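You operate a simulated robot arm through the tools that you are given. There is no shell and no other tool.

You run a simulated robot arm. Do the job below in one go: nothing can be reset, and whatever is moved stays where it is left.

## Task
Stop the drip at the manifold union.
Fine: shut the line valve, bleed the pressure off, pull the union nut tight by its lug, shut the bleed valve, open the line valve again.

It is judged by the outcome, as a careful person would: the job done as asked, and still so three seconds after it is handed in. It fails if anything else is knocked over, pushed out of place, dropped, spilled or broken.

## Robot
A 6-joint arm with a two-finger gripper, fixed in place. Base frame: the origin is on the floor under the middle of its stand, x ahead of it, y to its left, z up. Units: cm, rad, N and s.
It reaches about 157.2 cm from its shoulder. Its first joint turns from -2.897 to 2.897 rad. Payload 2.45 kg.
The TCP is the grasp point between the finger pads, 2 cm short of the fingertips. In the tool frame z runs along the fingers and y along their closing line. The gripper opens to 14 cm; its body begins 16.8 cm behind the TCP.
Orientation is told as [roll, pitch, yaw] about the base's x, y, z axes, in that order, counted from this pose: with the fingers straight down and closing along the base's y, the tool's x points along the base's -x, its y along +y and its z along -z.

## Interface
- The arm moves only by the tool apply_moves. Its argument "rows" is a list of rows, each a list of 7 numbers: the shift along the tool's x, y, z in cm, then the turn, a rotation vector about the tool's x, y, z in rad, then the closure, from 0 (fully open) to 1 (shut). In form: [[dx, dy, dz, wx, wy, wz, jaw], ...]. A call has 1 to 20 rows; each row is the pose to reach, as a shift and turn from the pose commanded when the call began, along the tool's axes at that moment. A row lasts 0.2 s, in which the tool goes at most 5 cm and 0.15 rad; a call with a longer step from one row to the next is refused whole, and so is a gripper value outside its range. A pose out of reach is approached as far as the arm can. The call stops where the force on the tool passes 50 N (or 10 N more than at its start, if that is more) or the arm is blocked; 0.2 s more then pass. Each finger travels about 4.5 cm/s and halts on what it meets, pressing with about 44 N; the grip force reading is that of the motor and also rises with nothing between the fingers. The clock runs only during rows and for 0.2 s after the last one: add rows that repeat a pose to give the fingers time. The reply holds the time, the measured pose of the TCP, the force on the tool along the base axes, the opening and the grip force, in the units named above and with some noise, with the torque about the TCP (base axes, N m) and any sound that the robot's microphone picked up, and new pictures: "show" is both (left out), scene, wrist or none.
- Cameras (640 x 400 px; columns grow to the right, rows downward): "scene" is fixed at [4.54, 65, 175.57]; the picture's right is [-0.56, -0.83, 0.00], its down [-0.33, 0.22, -0.92] and it looks along [0.76, -0.51, -0.40] (base axes); focal length 341 px, centre (320, 200). "wrist" rides on the gripper at [7.8, 1.1, -20.9] in the tool frame; the picture's right is [-0.14, 0.99, 0.00], its down [-0.92, -0.13, -0.37] and it looks along [-0.37, -0.05, 0.93] (tool axes); focal length 280 px, centre (320, 200). There is no depth. A picture from a camera that has moved, and an enlarged one, comes with that camera's place and axes in the base frame and with its lens. The place of the scene camera against the robot may be out by one fixed shift of up to 1.2 cm in any direction.
- zoom(camera, box): a new picture of the part [left, top, right, bottom] of that camera's present view, enlarged. It takes no simulated time.
- hand_in(): hands the job in; it is judged then, once.

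Places have to be worked out from the pictures, the camera data and where the tool is seen. Open the gripper and draw the arm clear of the work before you hand the job in, unless the task says otherwise.

The tools are called after "Call:" as a command line: name --pt "numbers of a row" for each row, then --argument value for the rest, lists and objects as JSON in quotes. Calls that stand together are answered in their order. apply_moves: Moves the arm, as the interface text tells. Its arguments: {"type":"object","properties":{"rows":{"type":"array","items":{"type":"array","items":{"type":"number"}}},"show":{"type":"string","enum":["both","scene","wrist","none"]}},"required":["rows"]} The other tools are called the same way: zoom (camera, box) takes an enlarged picture of a part of a camera's view; hand_in () hands the job in.

At the start:

```text
time_s: 0.0
tool_pos: [67.69, -14.37, 131.81]
tcp_rot: [0.0, -0.001, 0.0]
ft_force: [0.4, -0.3, -0.3]
moment: [0.02, 0.0, -0.03]
gripper_width: 14.01
grip_force: 0.1
```

scene: 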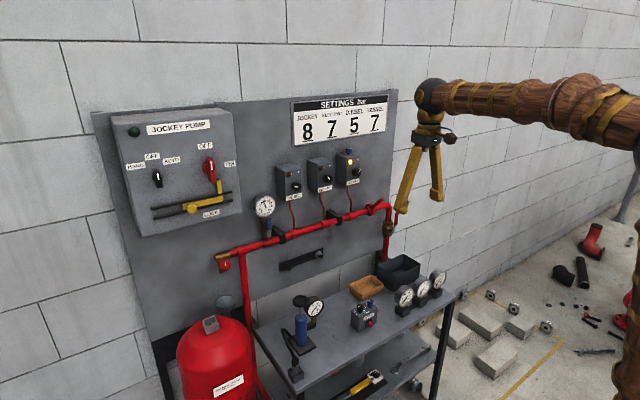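
wrist: 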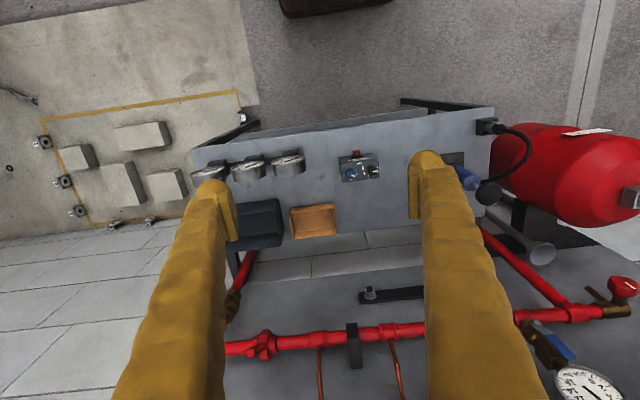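

I'll first look closely at the manifold in both cameras to find the line valve, bleed valve, union nut and gauge.

Call:
zoom --camera "scene" --box '[200, 180, 300, 280]'

Call:
zoom --camera "scene" --box '[330, 180, 430, 280]'

Call:
zoom --camera "wrist" --box '[480, 240, 640, 400]'

Call:
zoom --camera "wrist" --box '[200, 260, 440, 400]'

Call:
zoom --camera "scene" --box '[230, 130, 430, 280]'

```text
4.00 times, centred on (250, 230) of scene
camera zoom: at [4.54, 65.0, 175.57], right [-0.56, -0.83, 0.0], down [-0.33, 0.22, -0.92], along [0.76, -0.51, -0.4], focal length 1363 px, centre (600, 80)
```

zoom: 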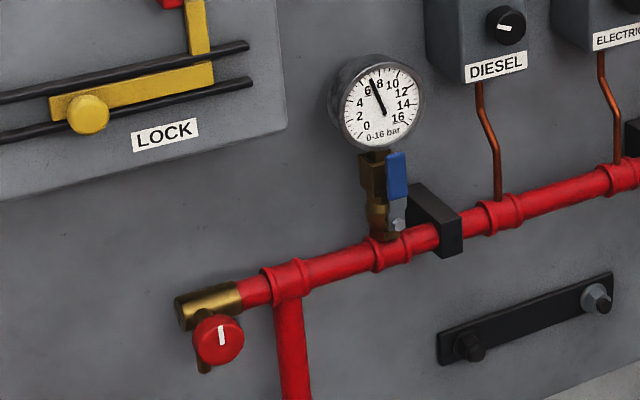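

```text
4.00 times, centred on (380, 230) of scene
camera zoom: at [4.54, 65.0, 175.57], right [-0.56, -0.83, 0.0], down [-0.33, 0.22, -0.92], along [0.76, -0.51, -0.4], focal length 1363 px, centre (80, 80)
```

zoom: 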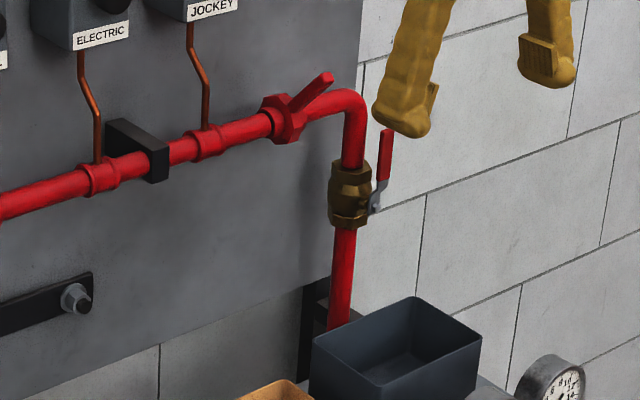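

```text
2.50 times, centred on (560, 320) of wrist
camera zoom: at [59.9, -13.1, 152.61], right [0.14, 0.99, 0.0], down [0.92, -0.13, 0.37], along [0.37, -0.05, -0.93], focal length 701 px, centre (-280, -100)
```

zoom: 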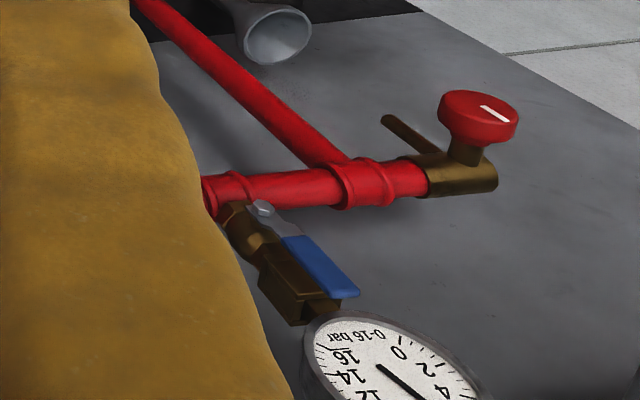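

```text
2.67 times, centred on (320, 330) of wrist
camera zoom: at [59.9, -13.1, 152.61], right [0.14, 0.99, 0.0], down [0.92, -0.13, 0.37], along [0.37, -0.05, -0.93], focal length 748 px, centre (320, -147)
```

zoom: 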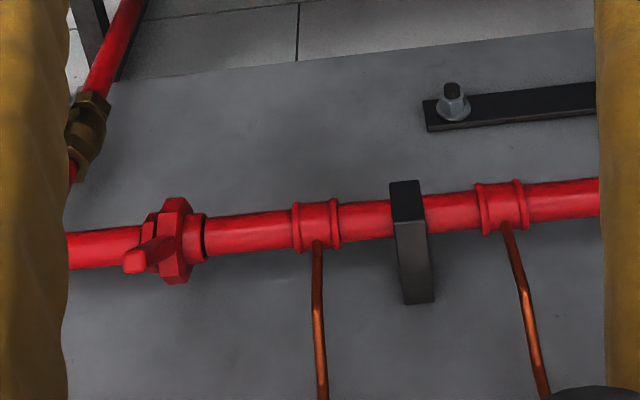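

```text
2.67 times, centred on (330, 205) of scene
camera zoom: at [4.54, 65.0, 175.57], right [-0.56, -0.83, 0.0], down [-0.33, 0.22, -0.92], along [0.76, -0.51, -0.4], focal length 909 px, centre (293, 187)
```

zoom: 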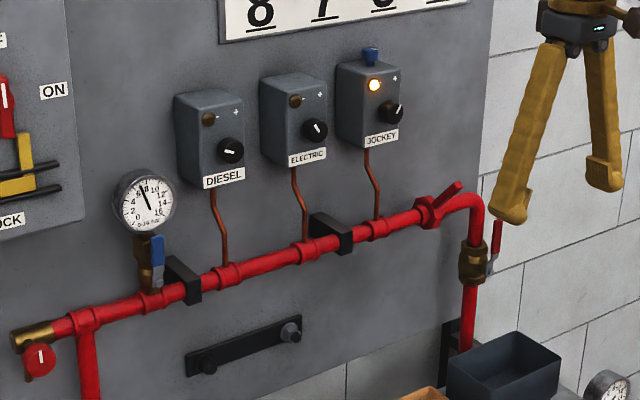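

Triangulating both views: the union nut is about (106, -31, 111) with its lug tip near (99.6, -31, 118). The red-lever line valve is about (105, -40, 99) and the red bleed knob about (102, 38, 110), on a pipe running along y. I'll tip the gripper to point at the panel (+x) from a safe distance for a close look at the union and line valve.

Call:
apply_moves --pt "-0.4 -1.5 2.0 0 -0.131 0 0" --pt "-0.8 -3.1 4.0 0 -0.262 0 0" --pt "-1.2 -4.6 6.0 0 -0.393 0 0" --pt "-1.6 -6.2 8.0 0 -0.524 0 0" --pt "-2.0 -7.7 10.0 0 -0.654 0 0" --pt "-2.4 -9.3 12.0 0 -0.785 0 0" --pt "-2.8 -10.8 14.0 0 -0.916 0 0" --pt "-3.2 -12.4 16.0 0 -1.047 0 0" --pt "-3.6 -13.9 18.0 0 -1.178 0 0" --pt "-4.0 -15.5 20.0 0 -1.309 0 0" --pt "-4.4 -17.0 22.0 0 -1.44 0 0" --pt "-4.8 -18.6 24.0 0 -1.571 0 0" --pt "-4.8 -18.6 24.0 0 -1.571 0 0" --show "both"

```text
time_s: 2.8
tool_pos: [72.45, -32.9, 107.76]
tcp_rot: [-2.892, -1.569, 2.891]
ft_force: [-0.2, -0.4, 0.2]
moment: [-0.01, 0.01, 0.0]
gripper_width: 14.03
grip_force: 0.1
camera wrist: at [51.62, -31.75, 99.79], right [0.0, 0.99, 0.14], down [-0.37, -0.13, 0.92], along [0.93, -0.05, 0.37], focal length 280 px, centre (320, 200)
```

scene: 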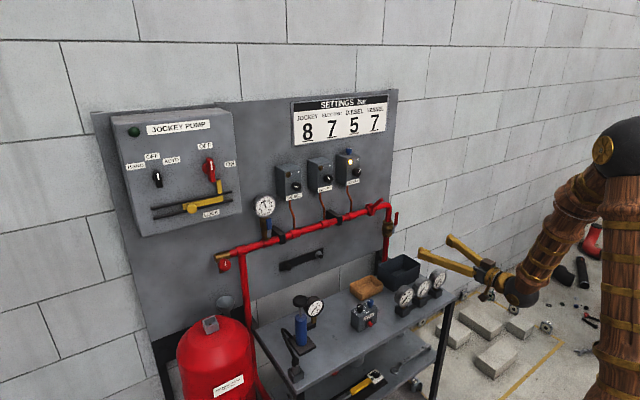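
wrist: 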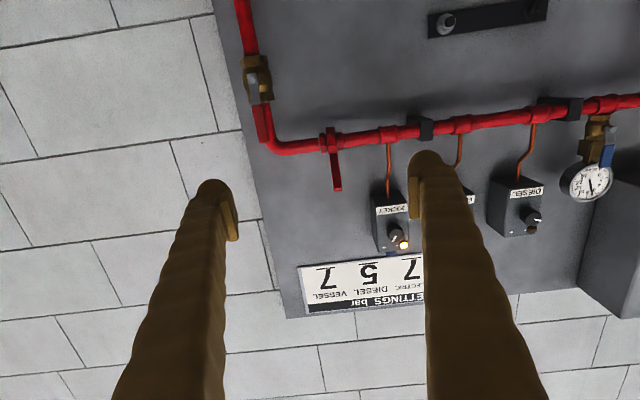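

Now the wrist camera faces the panel (image upside down). I'll zoom on the union and line valve, and on the scene view for the gripper relative to the valve.

Call:
zoom --camera "wrist" --box '[220, 40, 420, 200]'

Call:
zoom --camera "wrist" --box '[300, 110, 380, 200]'

Call:
zoom --camera "wrist" --box '[225, 40, 295, 160]'

Call:
zoom --camera "scene" --box '[355, 190, 415, 270]'

```text
2.50 times, centred on (320, 120) of wrist
camera zoom: at [51.62, -31.75, 99.79], right [0.0, 0.99, 0.14], down [-0.37, -0.13, 0.92], along [0.93, -0.05, 0.37], focal length 701 px, centre (320, 400)
```

zoom: 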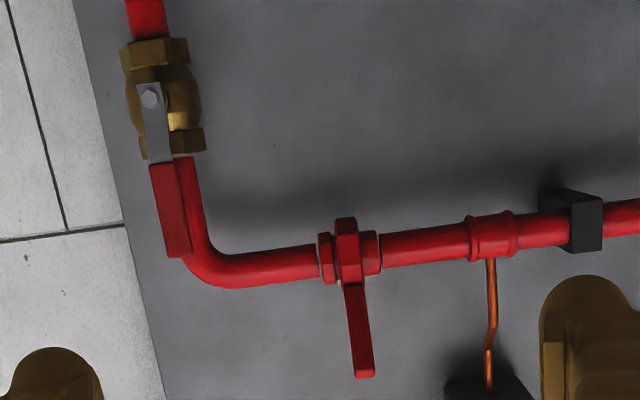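

```text
4.44 times, centred on (340, 155) of wrist
camera zoom: at [51.62, -31.75, 99.79], right [0.0, 0.99, 0.14], down [-0.37, -0.13, 0.92], along [0.93, -0.05, 0.37], focal length 1246 px, centre (231, 400)
```

zoom: 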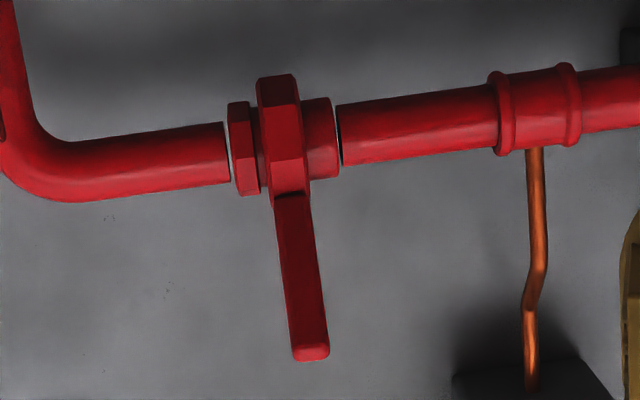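

```text
3.33 times, centred on (260, 100) of wrist
camera zoom: at [51.62, -31.75, 99.79], right [0.0, 0.99, 0.14], down [-0.37, -0.13, 0.92], along [0.93, -0.05, 0.37], focal length 935 px, centre (520, 533)
```

zoom: 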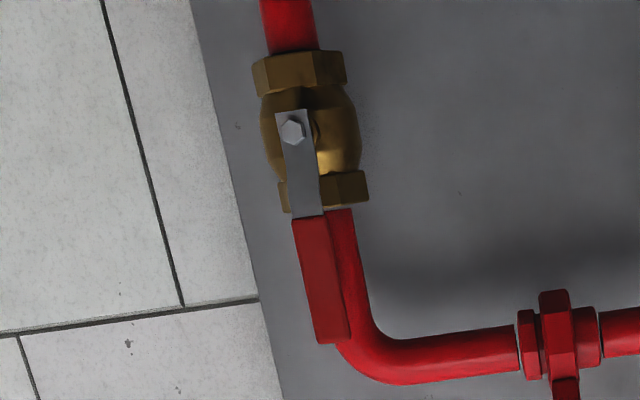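

```text
5.00 times, centred on (385, 230) of scene
camera zoom: at [4.54, 65.0, 175.57], right [-0.56, -0.83, 0.0], down [-0.33, 0.22, -0.92], along [0.76, -0.51, -0.4], focal length 1704 px, centre (-5, 50)
```

zoom: 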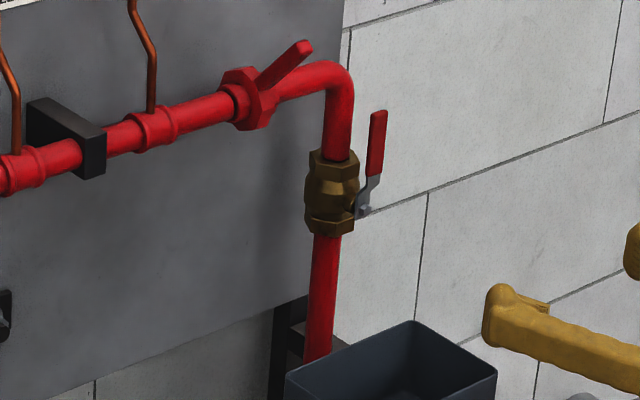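

The lever of the line valve points up (open); its pivot is about (102, -42.7, 97.2) and its red grip runs from z≈101 to 107.5 at x≈101. On the union, exposed thread shows between the nut and the small hex on the -y side, so it should tighten clockwise seen from +y, pulling the lug down and out. I'll bring the half-closed gripper in front of the lever.

Call:
apply_moves --pt "0.5 -1.8 3.0 0 0 0 0.2" --pt "1.0 -3.6 6.0 0 0 0 0.4" --pt "1.5 -5.4 9.0 0 0 0 0.5" --pt "2.0 -7.2 12.0 0 0 0 0.6" --pt "2.5 -9.0 15.0 0 0 0 0.62" --pt "2.76 -9.8 17.0 0 0 0 0.62" --pt "2.76 -9.8 17.0 0 0 0 0.62" --pt "2.76 -9.8 17.0 0 0 0 0.62" --show "both"

Call:
zoom --camera "wrist" --box '[220, 20, 420, 220]'

Call:
zoom --camera "scene" --box '[350, 190, 450, 280]'

```text
time_s: 4.6
tool_pos: [89.64, -42.69, 105.02]
tcp_rot: [-2.852, -1.57, 2.852]
ft_force: [0.1, 0.6, -0.4]
moment: [-0.02, 0.02, -0.03]
gripper_width: 5.35
grip_force: 0.0
camera wrist: at [68.72, -41.49, 97.13], right [0.0, 0.99, 0.14], down [-0.37, -0.13, 0.92], along [0.93, -0.05, 0.37], focal length 280 px, centre (320, 200)
```

scene: 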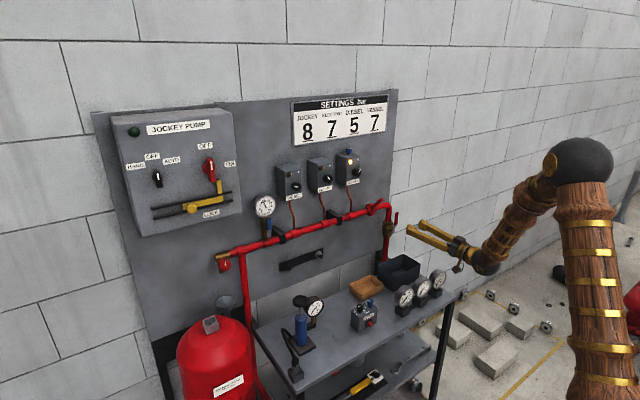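
wrist: 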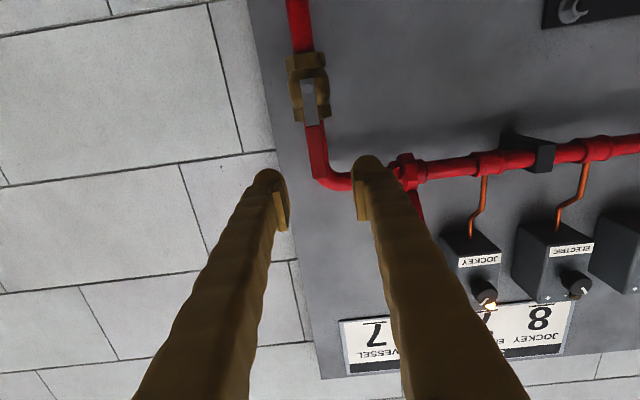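

```text
2.00 times, centred on (320, 120) of wrist
camera zoom: at [68.72, -41.49, 97.13], right [0.0, 0.99, 0.14], down [-0.37, -0.13, 0.92], along [0.93, -0.05, 0.37], focal length 561 px, centre (320, 360)
```

zoom: 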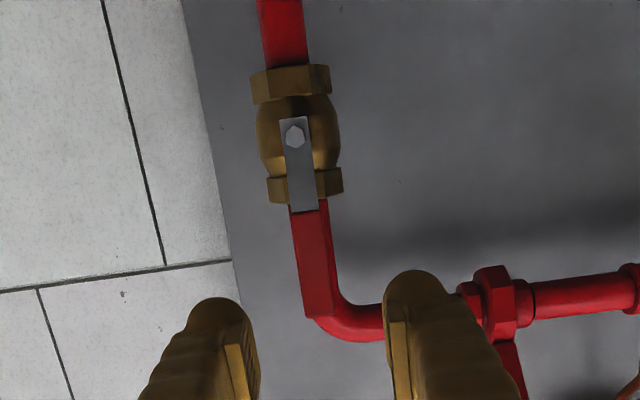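

```text
4.44 times, centred on (400, 235) of scene
camera zoom: at [4.54, 65.0, 175.57], right [-0.56, -0.83, 0.0], down [-0.33, 0.22, -0.92], along [0.76, -0.51, -0.4], focal length 1515 px, centre (-36, 44)
```

zoom: 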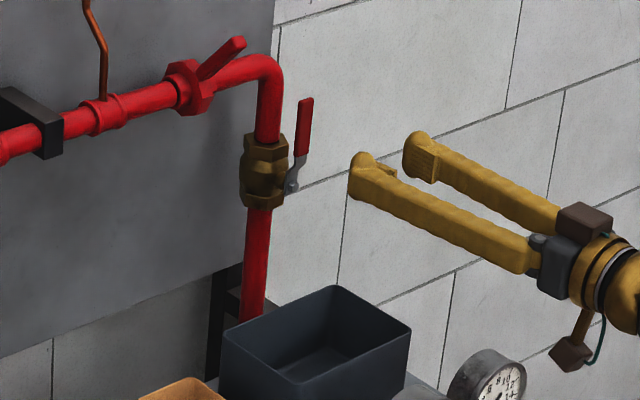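

The refined lever pivot is about (102, -42.8, 97.0), with the grip at x≈101.5. The open fingers straddle it, so I'll advance to x≈100.8 and narrow the jaws to a loose cage around the grip.

Call:
apply_moves --pt "0 0 3.0 0 0 0 0.62" --pt "0 0 6.0 0 0 0 0.62" --pt "0 0 8.5 0 0 0 0.62" --pt "0 0 10.2 0 0 0 0.62" --pt "0 0 11.0 0 0 0 0.62" --pt "0 0 11.0 0 0 0 0.72" --pt "0 0 11.0 0 0 0 0.72" --show "both"

Call:
zoom --camera "wrist" --box '[220, 20, 420, 220]'

Call:
zoom --camera "scene" --box '[350, 190, 450, 280]'

```text
time_s: 6.2
tool_pos: [100.43, -42.75, 105.1]
tcp_rot: [-2.871, -1.571, 2.872]
ft_force: [-1.1, -0.9, 0.0]
moment: [0.03, -0.02, -0.01]
gripper_width: 3.92
grip_force: 0.0
camera wrist: at [79.67, -41.53, 97.13], right [0.0, 0.99, 0.14], down [-0.37, -0.13, 0.92], along [0.93, -0.05, 0.37], focal length 280 px, centre (320, 200)
```

scene: 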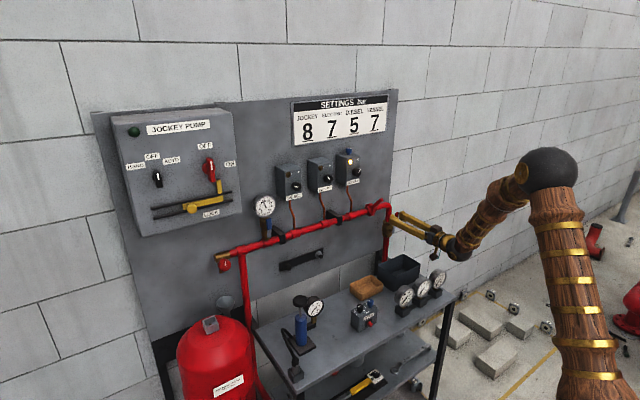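
wrist: 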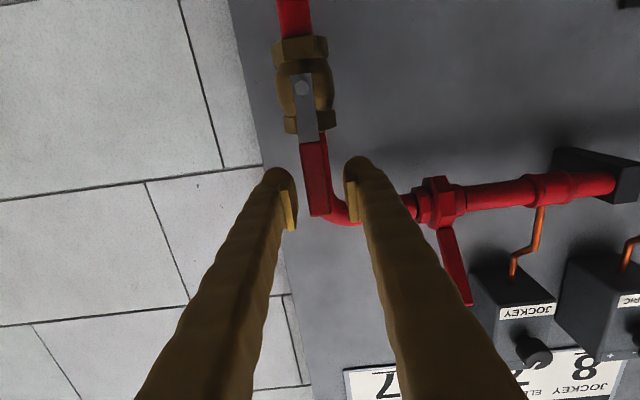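

```text
2.00 times, centred on (320, 120) of wrist
camera zoom: at [79.67, -41.53, 97.13], right [0.0, 0.99, 0.14], down [-0.37, -0.13, 0.92], along [0.93, -0.05, 0.37], focal length 561 px, centre (320, 360)
```

zoom: 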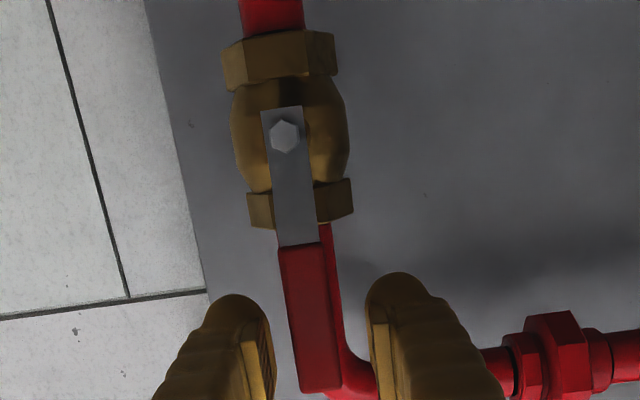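

```text
4.44 times, centred on (400, 235) of scene
camera zoom: at [4.54, 65.0, 175.57], right [-0.56, -0.83, 0.0], down [-0.33, 0.22, -0.92], along [0.76, -0.51, -0.4], focal length 1515 px, centre (-36, 44)
```

zoom: 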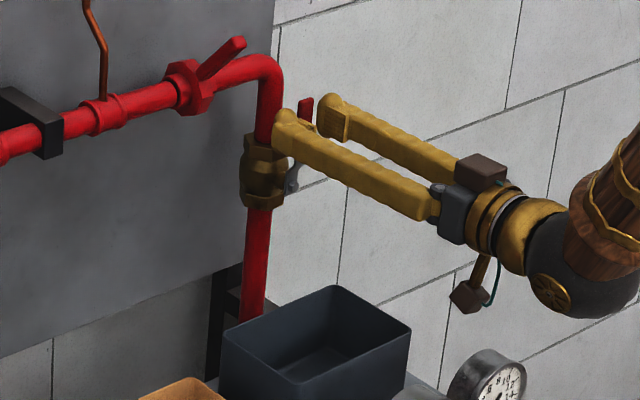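

The grip sits between the fingertips without force. I'll try the first part of a clockwise turn (lever tip toward -y) as an arc about the pivot, watching the force.

Call:
apply_moves --pt "0.08 -1.12 0 0 0 0.14 0.74" --pt "0.31 -2.21 0 0 0 0.28 0.74" --pt "0.7 -3.26 0 0 0 0.42 0.74" --pt "0.7 -3.26 0 0 0 0.42 0.74" --show "both"

Call:
zoom --camera "wrist" --box '[220, 20, 420, 220]'

Call:
zoom --camera "scene" --box '[350, 190, 450, 280]'

```text
time_s: 7.0
tool_pos: [100.51, -44.72, 104.31]
tcp_rot: [1.563, -1.21, -1.55]
ft_force: [-18.4, 36.0, 7.0]
moment: [-0.66, -0.13, 0.85]
gripper_width: 6.1
grip_force: 18.7
stopped in row 3: the force on the tool passed its limit at 58 N (the readings are from after the stop); the commanded pose is now the measured one
camera wrist: at [79.65, -41.01, 97.34], right [-0.01, 0.88, 0.48], down [-0.36, -0.45, 0.82], along [0.93, -0.17, 0.32], focal length 280 px, centre (320, 200)
```

scene: 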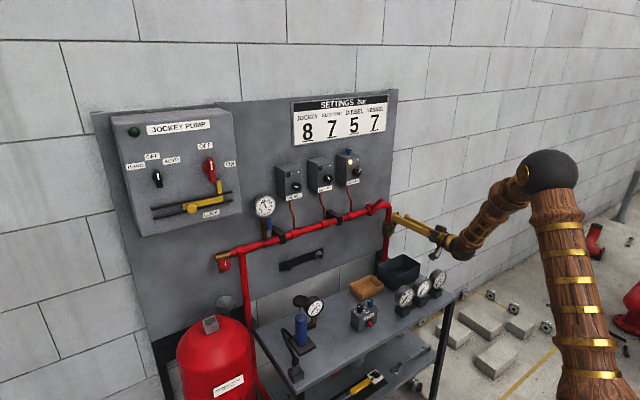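
wrist: 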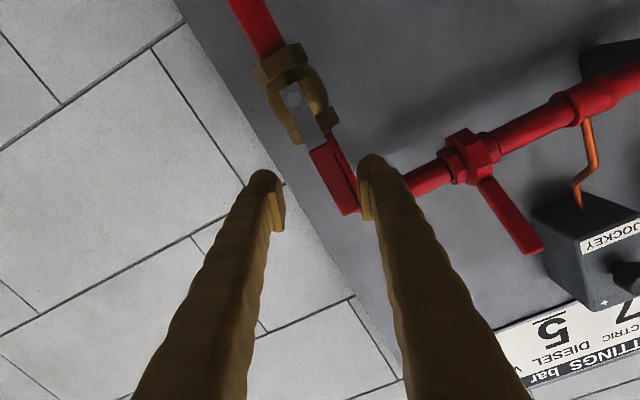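

```text
2.00 times, centred on (320, 120) of wrist
camera zoom: at [79.65, -41.01, 97.34], right [-0.01, 0.88, 0.48], down [-0.36, -0.45, 0.82], along [0.93, -0.17, 0.32], focal length 561 px, centre (320, 360)
```

zoom: 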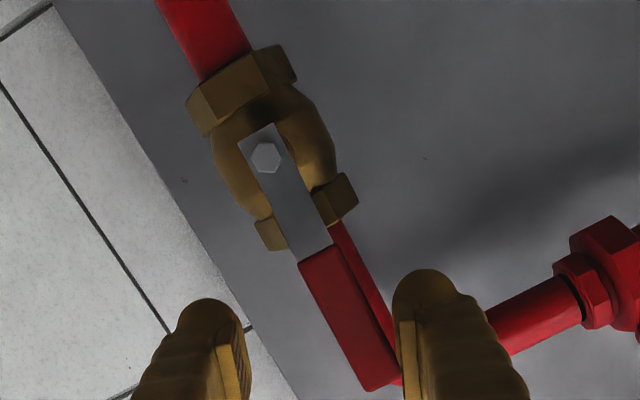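

```text
4.44 times, centred on (400, 235) of scene
camera zoom: at [4.54, 65.0, 175.57], right [-0.56, -0.83, 0.0], down [-0.33, 0.22, -0.92], along [0.76, -0.51, -0.4], focal length 1515 px, centre (-36, 44)
```

zoom: 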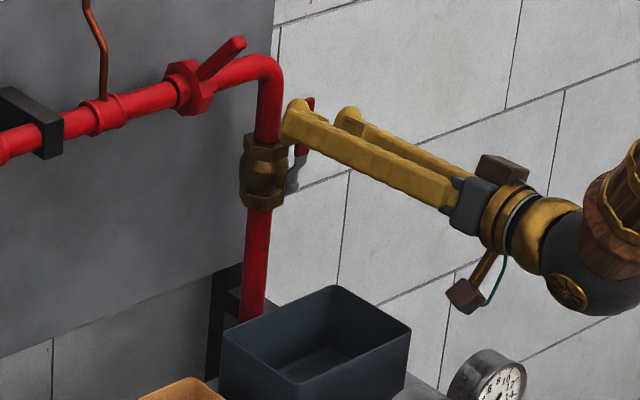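

The lever did not budge that way (about 58 N against its stop, and it is still aligned with the pipe). I'll return to the neutral straddle so I can try it the other way, toward +y.

Call:
apply_moves --pt "0 0.75 0 0 0 -0.12 0.72" --pt "0 1.5 0 0 0 -0.24 0.72" --pt "-0.03 2.17 0 0 0 -0.36 0.72" --pt "-0.03 2.17 0 0 0 -0.36 0.72" --pt "-0.03 2.17 0 0 0 -0.36 0.72" --show "wrist"

Call:
zoom --camera "wrist" --box '[220, 20, 420, 220]'

```text
time_s: 8.2
tool_pos: [100.53, -42.92, 104.97]
tcp_rot: [0.716, -1.565, -0.711]
ft_force: [0.2, -0.4, 0.3]
moment: [0.0, -0.03, -0.04]
gripper_width: 3.96
grip_force: 0.1
camera wrist: at [79.67, -41.92, 97.17], right [-0.01, 0.99, 0.14], down [-0.36, -0.13, 0.92], along [0.93, -0.04, 0.36], focal length 280 px, centre (320, 200)
```

wrist: 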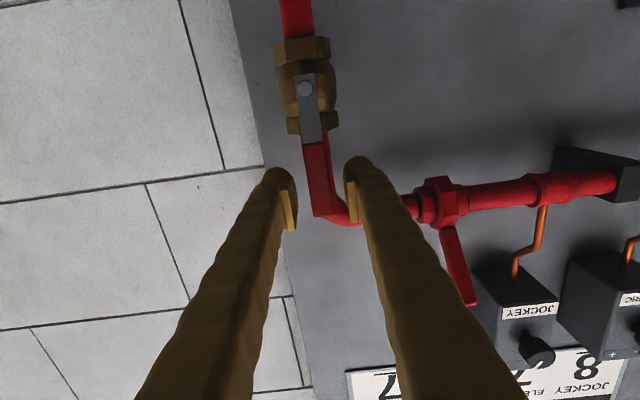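

```text
2.00 times, centred on (320, 120) of wrist
camera zoom: at [79.67, -41.92, 97.17], right [-0.01, 0.99, 0.14], down [-0.36, -0.13, 0.92], along [0.93, -0.04, 0.36], focal length 561 px, centre (320, 360)
```

zoom: 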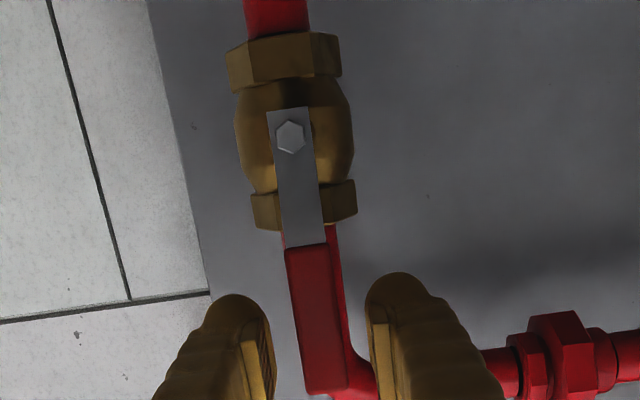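

Back in neutral and the lever is unmoved. Now I'll try the counter-clockwise arc toward +y.

Call:
apply_moves --pt "0.08 1.12 0 0 0 -0.14 0.74" --pt "0.31 2.21 0 0 0 -0.28 0.74" --pt "0.7 3.26 0 0 0 -0.42 0.74" --pt "1.2 4.2 0 0 0 -0.56 0.74" --pt "1.2 4.2 0 0 0 -0.56 0.74" --show "both"

Call:
zoom --camera "wrist" --box '[220, 20, 420, 220]'

Call:
zoom --camera "scene" --box '[350, 190, 450, 280]'

```text
time_s: 9.4
tool_pos: [102.93, -44.41, 110.78]
tcp_rot: [-1.386, -1.118, 1.493]
ft_force: [-0.5, 0.0, -0.1]
moment: [0.01, -0.02, 0.0]
gripper_width: 3.65
grip_force: 0.2
out of reach, approached as far as the arm can: row 2, 3, 4, 5
camera wrist: at [81.95, -48.53, 104.8], right [-0.11, 0.95, -0.3], down [-0.32, 0.25, 0.91], along [0.94, 0.19, 0.28], focal length 280 px, centre (320, 200)
```

scene: 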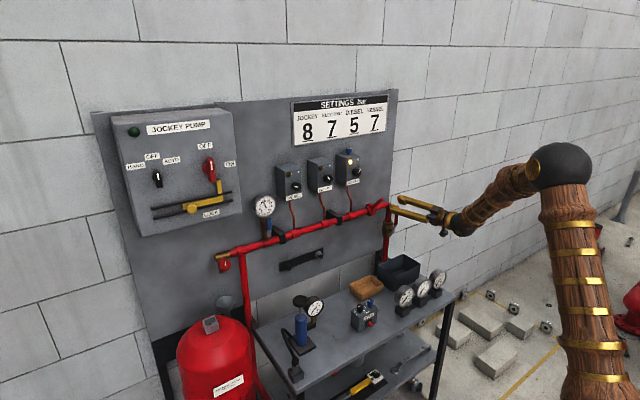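
wrist: 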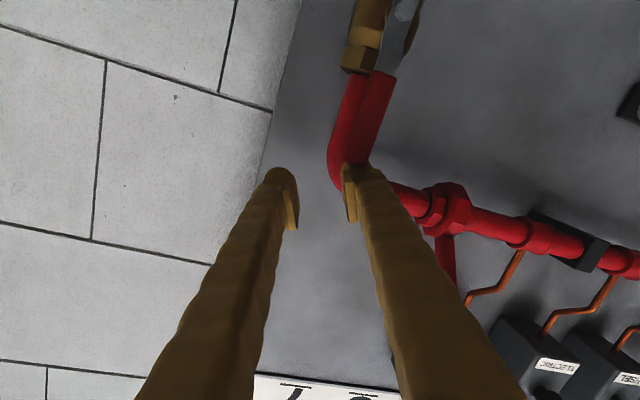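

```text
2.00 times, centred on (320, 120) of wrist
camera zoom: at [81.95, -48.53, 104.8], right [-0.11, 0.95, -0.3], down [-0.32, 0.25, 0.91], along [0.94, 0.19, 0.28], focal length 561 px, centre (320, 360)
```

zoom: 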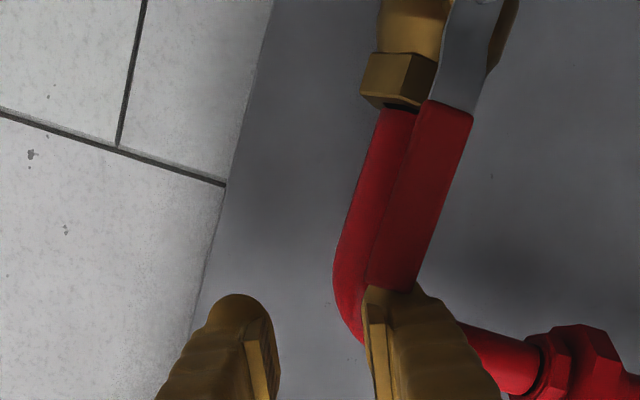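

```text
4.44 times, centred on (400, 235) of scene
camera zoom: at [4.54, 65.0, 175.57], right [-0.56, -0.83, 0.0], down [-0.33, 0.22, -0.92], along [0.76, -0.51, -0.4], focal length 1515 px, centre (-36, 44)
```

zoom: 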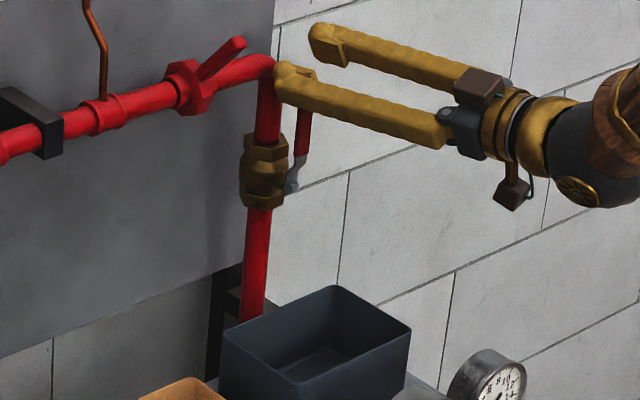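

The arm ran into a wrist roll limit in that direction and drifted up above the lever (no contact force, lever still upright). I'll pull straight back first before re-orienting the wrist.

Call:
apply_moves --pt "0 0 -4 0 0 0 0.74" --pt "0 0 -8 0 0 0 0.74" --pt "0 0 -12 0 0 0 0.74" --pt "0 0 -12 0 0 0 0.74" --show "both"

```text
time_s: 10.4
tool_pos: [91.24, -45.57, 111.97]
tcp_rot: [-1.369, -1.128, 1.482]
ft_force: [-0.2, -0.3, -0.3]
moment: [0.0, 0.03, 0.0]
gripper_width: 3.65
grip_force: 0.1
out of reach, approached as far as the arm can: row 3, 4
camera wrist: at [70.16, -49.87, 106.14], right [-0.12, 0.95, -0.29], down [-0.32, 0.24, 0.92], along [0.94, 0.2, 0.27], focal length 280 px, centre (320, 200)
```

scene: 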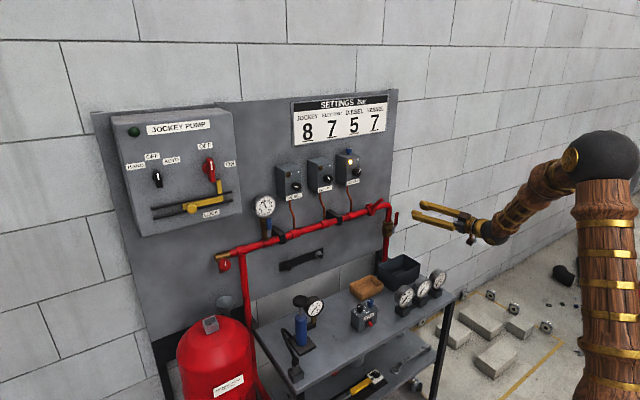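
wrist: 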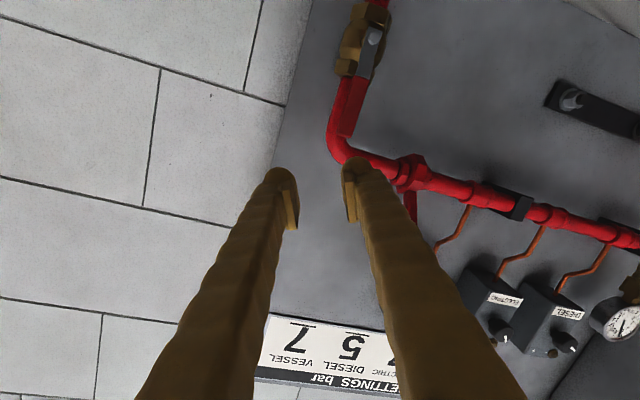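

The commanded pose follows the measured one, so I can correct it. I'll restore the straight-ahead orientation at about (82, -38, 108), and then roll the wrist half a turn the other way so there is travel available.

Call:
apply_moves --pt "0.18 2.4 -2.0 0.028 -0.016 0.11 0.6" --pt "0.35 4.8 -4.0 0.057 -0.032 0.22 0.6" --pt "0.53 7.2 -6.0 0.085 -0.049 0.33 0.6" --pt "0.7 9.65 -8.0 0.113 -0.065 0.439 0.6" --pt "0.7 9.65 -8.0 0.113 -0.065 0.439 0.6" --show "none"

```text
time_s: 11.6
tool_pos: [82.28, -38.06, 107.85]
tcp_rot: [-2.466, -1.56, 2.457]
ft_force: [0.3, -0.1, -0.5]
moment: [0.03, 0.01, 0.0]
gripper_width: 5.59
grip_force: 0.1
```

Orientation is straight again. Now I'll roll the wrist by +π about its own axis so the camera sits on top, starting with 20 rows.

Call:
apply_moves --pt "0 0 0 0 0 0.148 0.62" --pt "0 0 0 0 0 0.296 0.62" --pt "0 0 0 0 0 0.444 0.62" --pt "0 0 0 0 0 0.592 0.62" --pt "0 0 0 0 0 0.74 0.62" --pt "0 0 0 0 0 0.888 0.62" --pt "0 0 0 0 0 1.036 0.62" --pt "0 0 0 0 0 1.184 0.62" --pt "0 0 0 0 0 1.332 0.62" --pt "0 0 0 0 0 1.48 0.62" --pt "0 0 0 0 0 1.628 0.62" --pt "0 0 0 0 0 1.776 0.62" --pt "0 0 0 0 0 1.924 0.62" --pt "0 0 0 0 0 2.072 0.62" --pt "0 0 0 0 0 2.22 0.62" --pt "0 0 0 0 0 2.368 0.62" --pt "0 0 0 0 0 2.516 0.62" --pt "0 0 0 0 0 2.664 0.62" --pt "0 0 0 0 0 2.812 0.62" --pt "0 0 0 0 0 2.96 0.62" --show "both"

```text
time_s: 15.8
tool_pos: [82.29, -38.07, 107.83]
tcp_rot: [1.614, 1.383, -1.536]
ft_force: [-0.8, -0.3, -0.1]
moment: [0.01, 0.0, 0.0]
gripper_width: 5.32
grip_force: 0.1
camera wrist: at [61.37, -37.39, 115.46], right [-0.01, -1.0, 0.05], down [-0.36, -0.04, -0.93], along [0.93, -0.02, -0.36], focal length 280 px, centre (320, 200)
```

scene: 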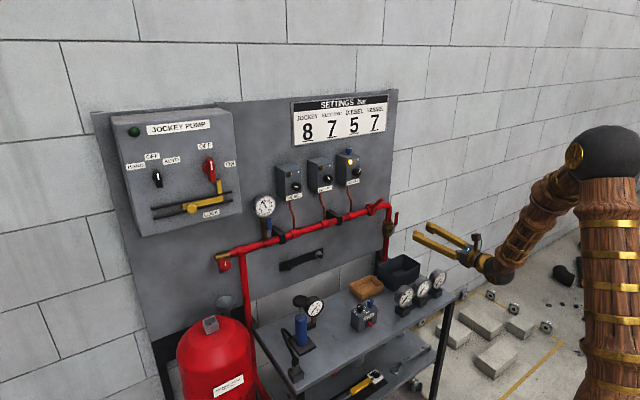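
wrist: 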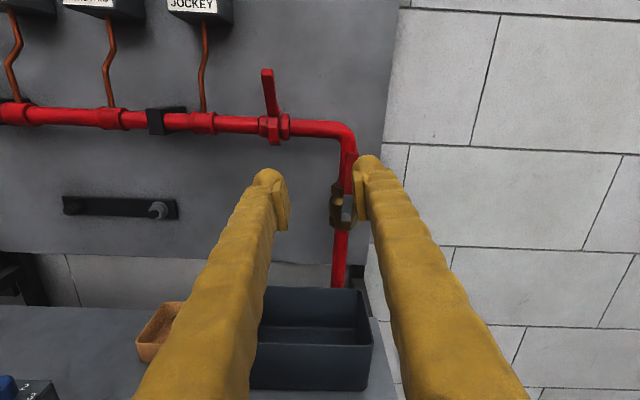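

The wrist is now upright and the views are clear. I'll zoom on the union and valve from this side.

Call:
zoom --camera "wrist" --box '[240, 60, 320, 150]'

Call:
zoom --camera "wrist" --box '[310, 130, 390, 240]'

```text
4.44 times, centred on (280, 105) of wrist
camera zoom: at [61.37, -37.39, 115.46], right [-0.01, -1.0, 0.05], down [-0.36, -0.04, -0.93], along [0.93, -0.02, -0.36], focal length 1246 px, centre (498, 622)
```

zoom: 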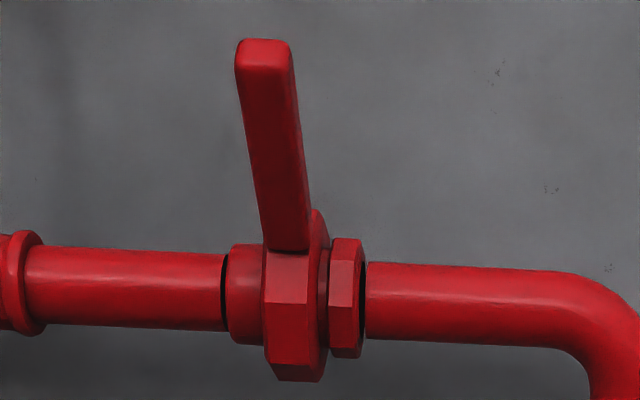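

```text
3.64 times, centred on (350, 185) of wrist
camera zoom: at [61.37, -37.39, 115.46], right [-0.01, -1.0, 0.05], down [-0.36, -0.04, -0.93], along [0.93, -0.02, -0.36], focal length 1020 px, centre (211, 254)
```

zoom: 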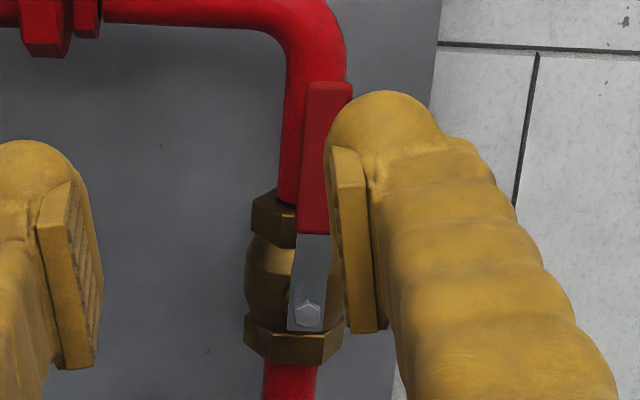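

The lever, pivot bolt and union thread are plain now: exposed thread and hex are on the -y side of the nut, so the lug must be pulled toward me and down. I'll line up in front of the lever with roll = π.

Call:
apply_moves --pt "-0.9 1.0 2.4 0 0 0.05 0.6" --pt "-1.8 2.0 4.8 0 0 0.1 0.6" --pt "-2.7 3.1 7.2 0 0 0.15 0.6" --pt "-3.68 4.1 9.7 0 0 0.19 0.6" --pt "-3.68 4.1 9.7 0 0 0.19 0.6" --show "wrist"

Call:
zoom --camera "wrist" --box '[240, 130, 400, 260]'

```text
time_s: 17.0
tool_pos: [91.94, -42.98, 105.02]
tcp_rot: [-2.955, 1.563, 0.182]
ft_force: [0.5, 0.0, 0.3]
moment: [-0.03, -0.04, -0.02]
gripper_width: 5.57
grip_force: 0.0
camera wrist: at [71.04, -43.69, 112.66], right [-0.01, -0.99, -0.14], down [-0.36, 0.13, -0.92], along [0.93, 0.05, -0.36], focal length 280 px, centre (320, 200)
```

wrist: 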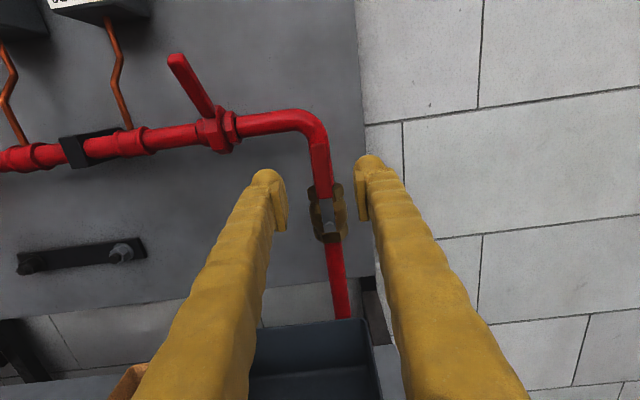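

```text
3.08 times, centred on (320, 195) of wrist
camera zoom: at [71.04, -43.69, 112.66], right [-0.01, -0.99, -0.14], down [-0.36, 0.13, -0.92], along [0.93, 0.05, -0.36], focal length 863 px, centre (320, 215)
```

zoom: 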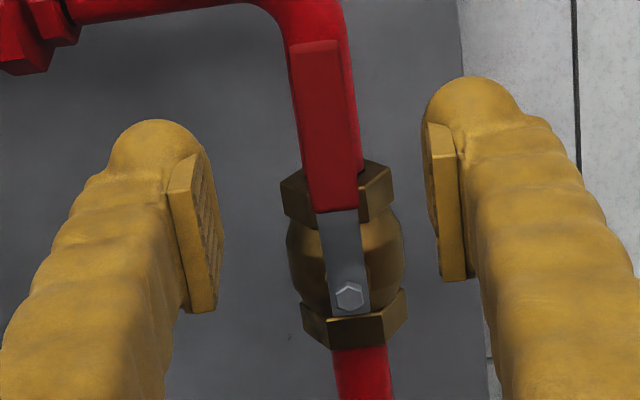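

Pivot again checks out at (102, -42.7, 97.1). I'll advance to straddle the lever and narrow the jaws.

Call:
apply_moves --pt "0 -0.1 3.0 0 0 0 0.6" --pt "0 -0.2 6.0 0 0 0 0.6" --pt "0 -0.2 8.0 0 0 0 0.62" --pt "0 -0.2 8.9 0 0 0 0.7" --pt "0 -0.2 8.9 0 0 0 0.74" --pt "0 -0.2 8.9 0 0 0 0.74" --show "wrist"

Call:
zoom --camera "wrist" --box '[240, 130, 400, 260]'

```text
time_s: 18.4
tool_pos: [100.74, -42.66, 105.22]
tcp_rot: [-3.011, 1.562, 0.122]
ft_force: [0.7, -0.4, -0.9]
moment: [0.01, -0.02, 0.01]
gripper_width: 3.64
grip_force: 0.1
camera wrist: at [79.95, -43.54, 112.71], right [-0.01, -0.99, -0.14], down [-0.36, 0.13, -0.92], along [0.93, 0.04, -0.36], focal length 280 px, centre (320, 200)
```

wrist: 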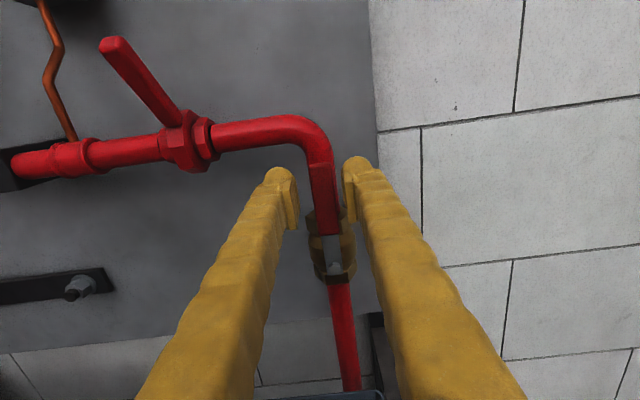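

```text
3.08 times, centred on (320, 195) of wrist
camera zoom: at [79.95, -43.54, 112.71], right [-0.01, -0.99, -0.14], down [-0.36, 0.13, -0.92], along [0.93, 0.04, -0.36], focal length 863 px, centre (320, 215)
```

zoom: 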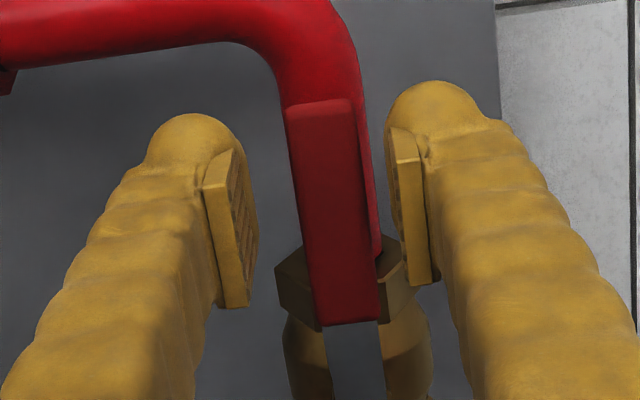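

The grip is between the pads. Now I'll turn it counter-clockwise (tip toward +y), the first 0.42 rad as a test.

Call:
apply_moves --pt "-0.08 -1.12 0 0 0 -0.14 0.74" --pt "-0.31 -2.21 0 0 0 -0.28 0.74" --pt "-0.7 -3.26 0 0 0 -0.42 0.74" --pt "-0.7 -3.26 0 0 0 -0.42 0.74" --show "wrist"

Call:
zoom --camera "wrist" --box '[240, 130, 400, 260]'

Call:
zoom --camera "scene" --box '[350, 190, 450, 280]'

```text
time_s: 19.4
tool_pos: [100.87, -39.5, 104.54]
tcp_rot: [1.589, 1.152, -1.561]
ft_force: [0.4, 0.1, 0.0]
moment: [0.03, -0.04, -0.01]
gripper_width: 3.64
grip_force: 0.0
camera wrist: at [79.98, -36.98, 111.81], right [-0.01, -0.96, 0.28], down [-0.36, -0.26, -0.9], along [0.93, -0.11, -0.35], focal length 280 px, centre (320, 200)
```

wrist: 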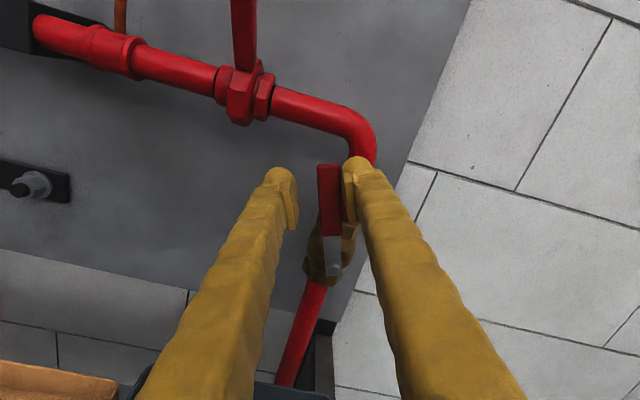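

```text
3.08 times, centred on (320, 195) of wrist
camera zoom: at [79.98, -36.98, 111.81], right [-0.01, -0.96, 0.28], down [-0.36, -0.26, -0.9], along [0.93, -0.11, -0.35], focal length 863 px, centre (320, 215)
```

zoom: 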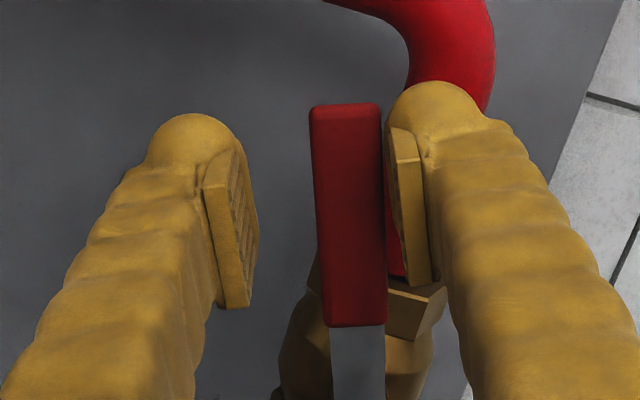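

```text
4.44 times, centred on (400, 235) of scene
camera zoom: at [4.54, 65.0, 175.57], right [-0.56, -0.83, 0.0], down [-0.33, 0.22, -0.92], along [0.76, -0.51, -0.4], focal length 1515 px, centre (-36, 44)
```

zoom: 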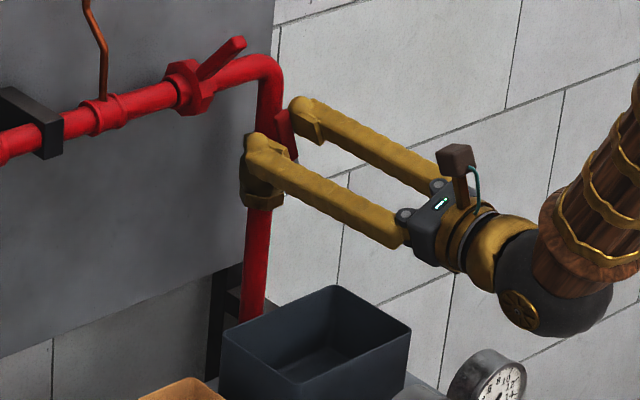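

The lever is turning with little resistance. I'll continue the arc to about 97° of commanded turn to take up the cage slack.

Call:
apply_moves --pt "-0.08 -1.12 0 0 0 -0.14 0.74" --pt "-0.31 -2.21 0 0 0 -0.28 0.74" --pt "-0.7 -3.26 0 0 0 -0.42 0.74" --pt "-1.22 -4.25 0 0 0 -0.56 0.74" --pt "-1.88 -5.15 0 0 0 -0.7 0.74" --pt "-2.66 -5.96 0 0 0 -0.84 0.74" --pt "-3.54 -6.64 0 0 0 -0.98 0.74" --pt "-4.51 -7.2 0 0 0 -1.12 0.74" --pt "-5.55 -7.62 0 0 0 -1.26 0.74" --pt "-5.86 -7.71 0 0 0 -1.3 0.74" --show "both"

Call:
zoom --camera "wrist" --box '[240, 130, 400, 260]'

Call:
zoom --camera "scene" --box '[350, 190, 450, 280]'

```text
time_s: 21.6
tool_pos: [101.02, -34.71, 96.03]
tcp_rot: [1.579, -0.149, -1.579]
ft_force: [-1.6, -3.0, 6.8]
moment: [0.16, -0.12, -0.01]
gripper_width: 4.08
grip_force: 2.7
camera wrist: at [80.21, -26.63, 95.65], right [-0.01, 0.01, 1.0], down [-0.37, -0.93, 0.01], along [0.93, -0.37, 0.01], focal length 280 px, centre (320, 200)
```

scene: 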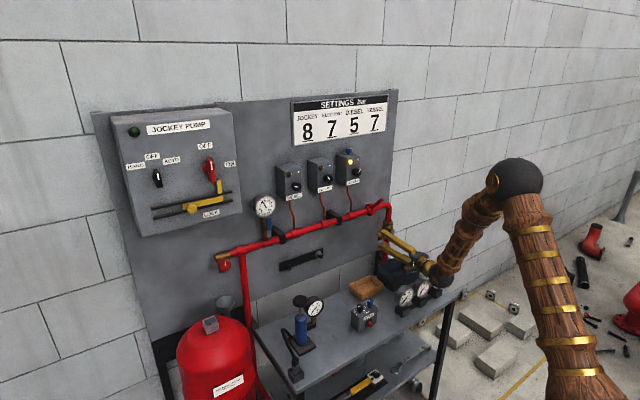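
wrist: 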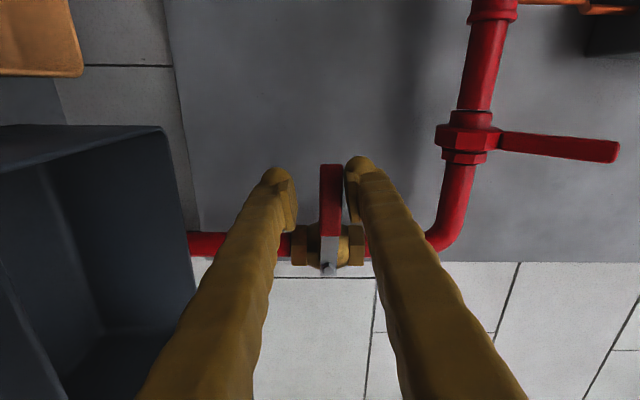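

```text
3.08 times, centred on (320, 195) of wrist
camera zoom: at [80.21, -26.63, 95.65], right [-0.01, 0.01, 1.0], down [-0.37, -0.93, 0.01], along [0.93, -0.37, 0.01], focal length 863 px, centre (320, 215)
```

zoom: 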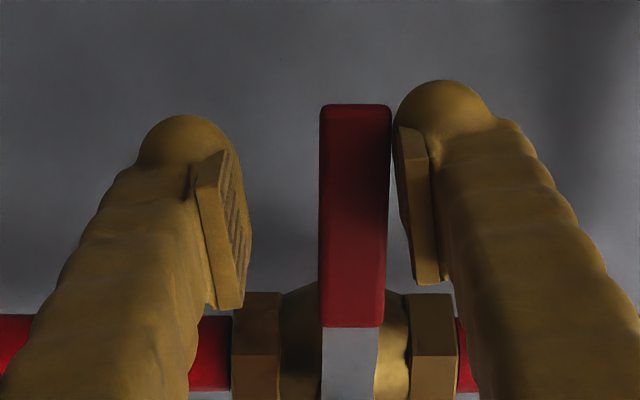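

```text
4.44 times, centred on (400, 235) of scene
camera zoom: at [4.54, 65.0, 175.57], right [-0.56, -0.83, 0.0], down [-0.33, 0.22, -0.92], along [0.76, -0.51, -0.4], focal length 1515 px, centre (-36, 44)
```

zoom: 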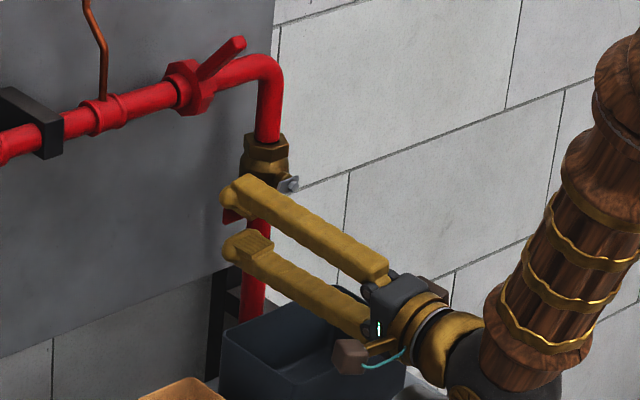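

The lever is now square to the pipe and force is starting to rise. I'll push slightly further to make sure it is hard on its stop.

Call:
apply_moves --pt "0 -0.4 0 0 0 -0.03 0.74" --pt "0 -0.8 0 0 0 -0.05 0.74" --pt "0 -0.8 0 0 0 -0.05 0.74" --show "wrist"

Call:
zoom --camera "wrist" --box '[240, 130, 400, 300]'

Call:
zoom --camera "scene" --box '[240, 180, 290, 240]'

```text
time_s: 22.4
tool_pos: [101.08, -35.02, 95.35]
tcp_rot: [1.581, -0.198, -1.579]
ft_force: [3.4, -10.2, 27.8]
moment: [0.78, -0.15, -0.19]
gripper_width: 5.39
grip_force: 13.3
camera wrist: at [80.23, -26.8, 94.53], right [-0.01, 0.06, 1.0], down [-0.38, -0.93, 0.05], along [0.93, -0.37, 0.03], focal length 280 px, centre (320, 200)
```

wrist: 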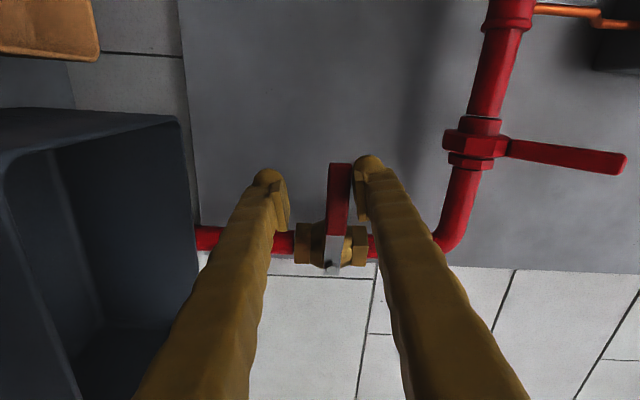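

```text
2.35 times, centred on (320, 215) of wrist
camera zoom: at [80.23, -26.8, 94.53], right [-0.01, 0.06, 1.0], down [-0.38, -0.93, 0.05], along [0.93, -0.37, 0.03], focal length 660 px, centre (320, 165)
```

zoom: 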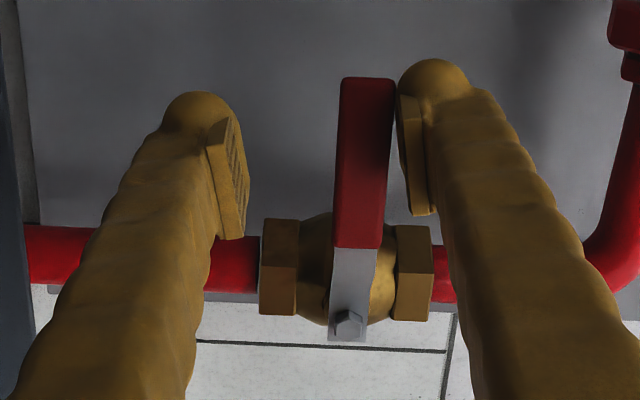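

```text
6.67 times, centred on (265, 210) of scene
camera zoom: at [4.54, 65.0, 175.57], right [-0.56, -0.83, 0.0], down [-0.33, 0.22, -0.92], along [0.76, -0.51, -0.4], focal length 2272 px, centre (687, 133)
```

zoom: 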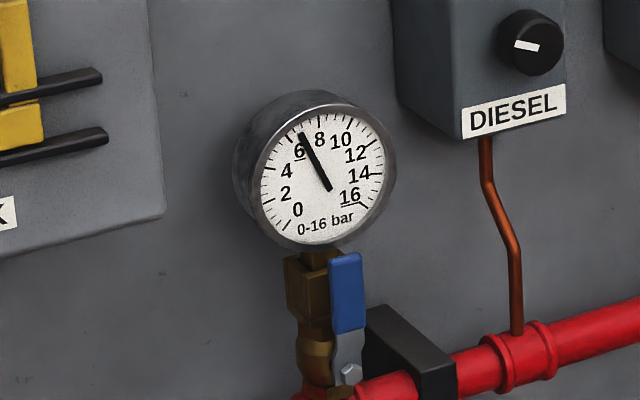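

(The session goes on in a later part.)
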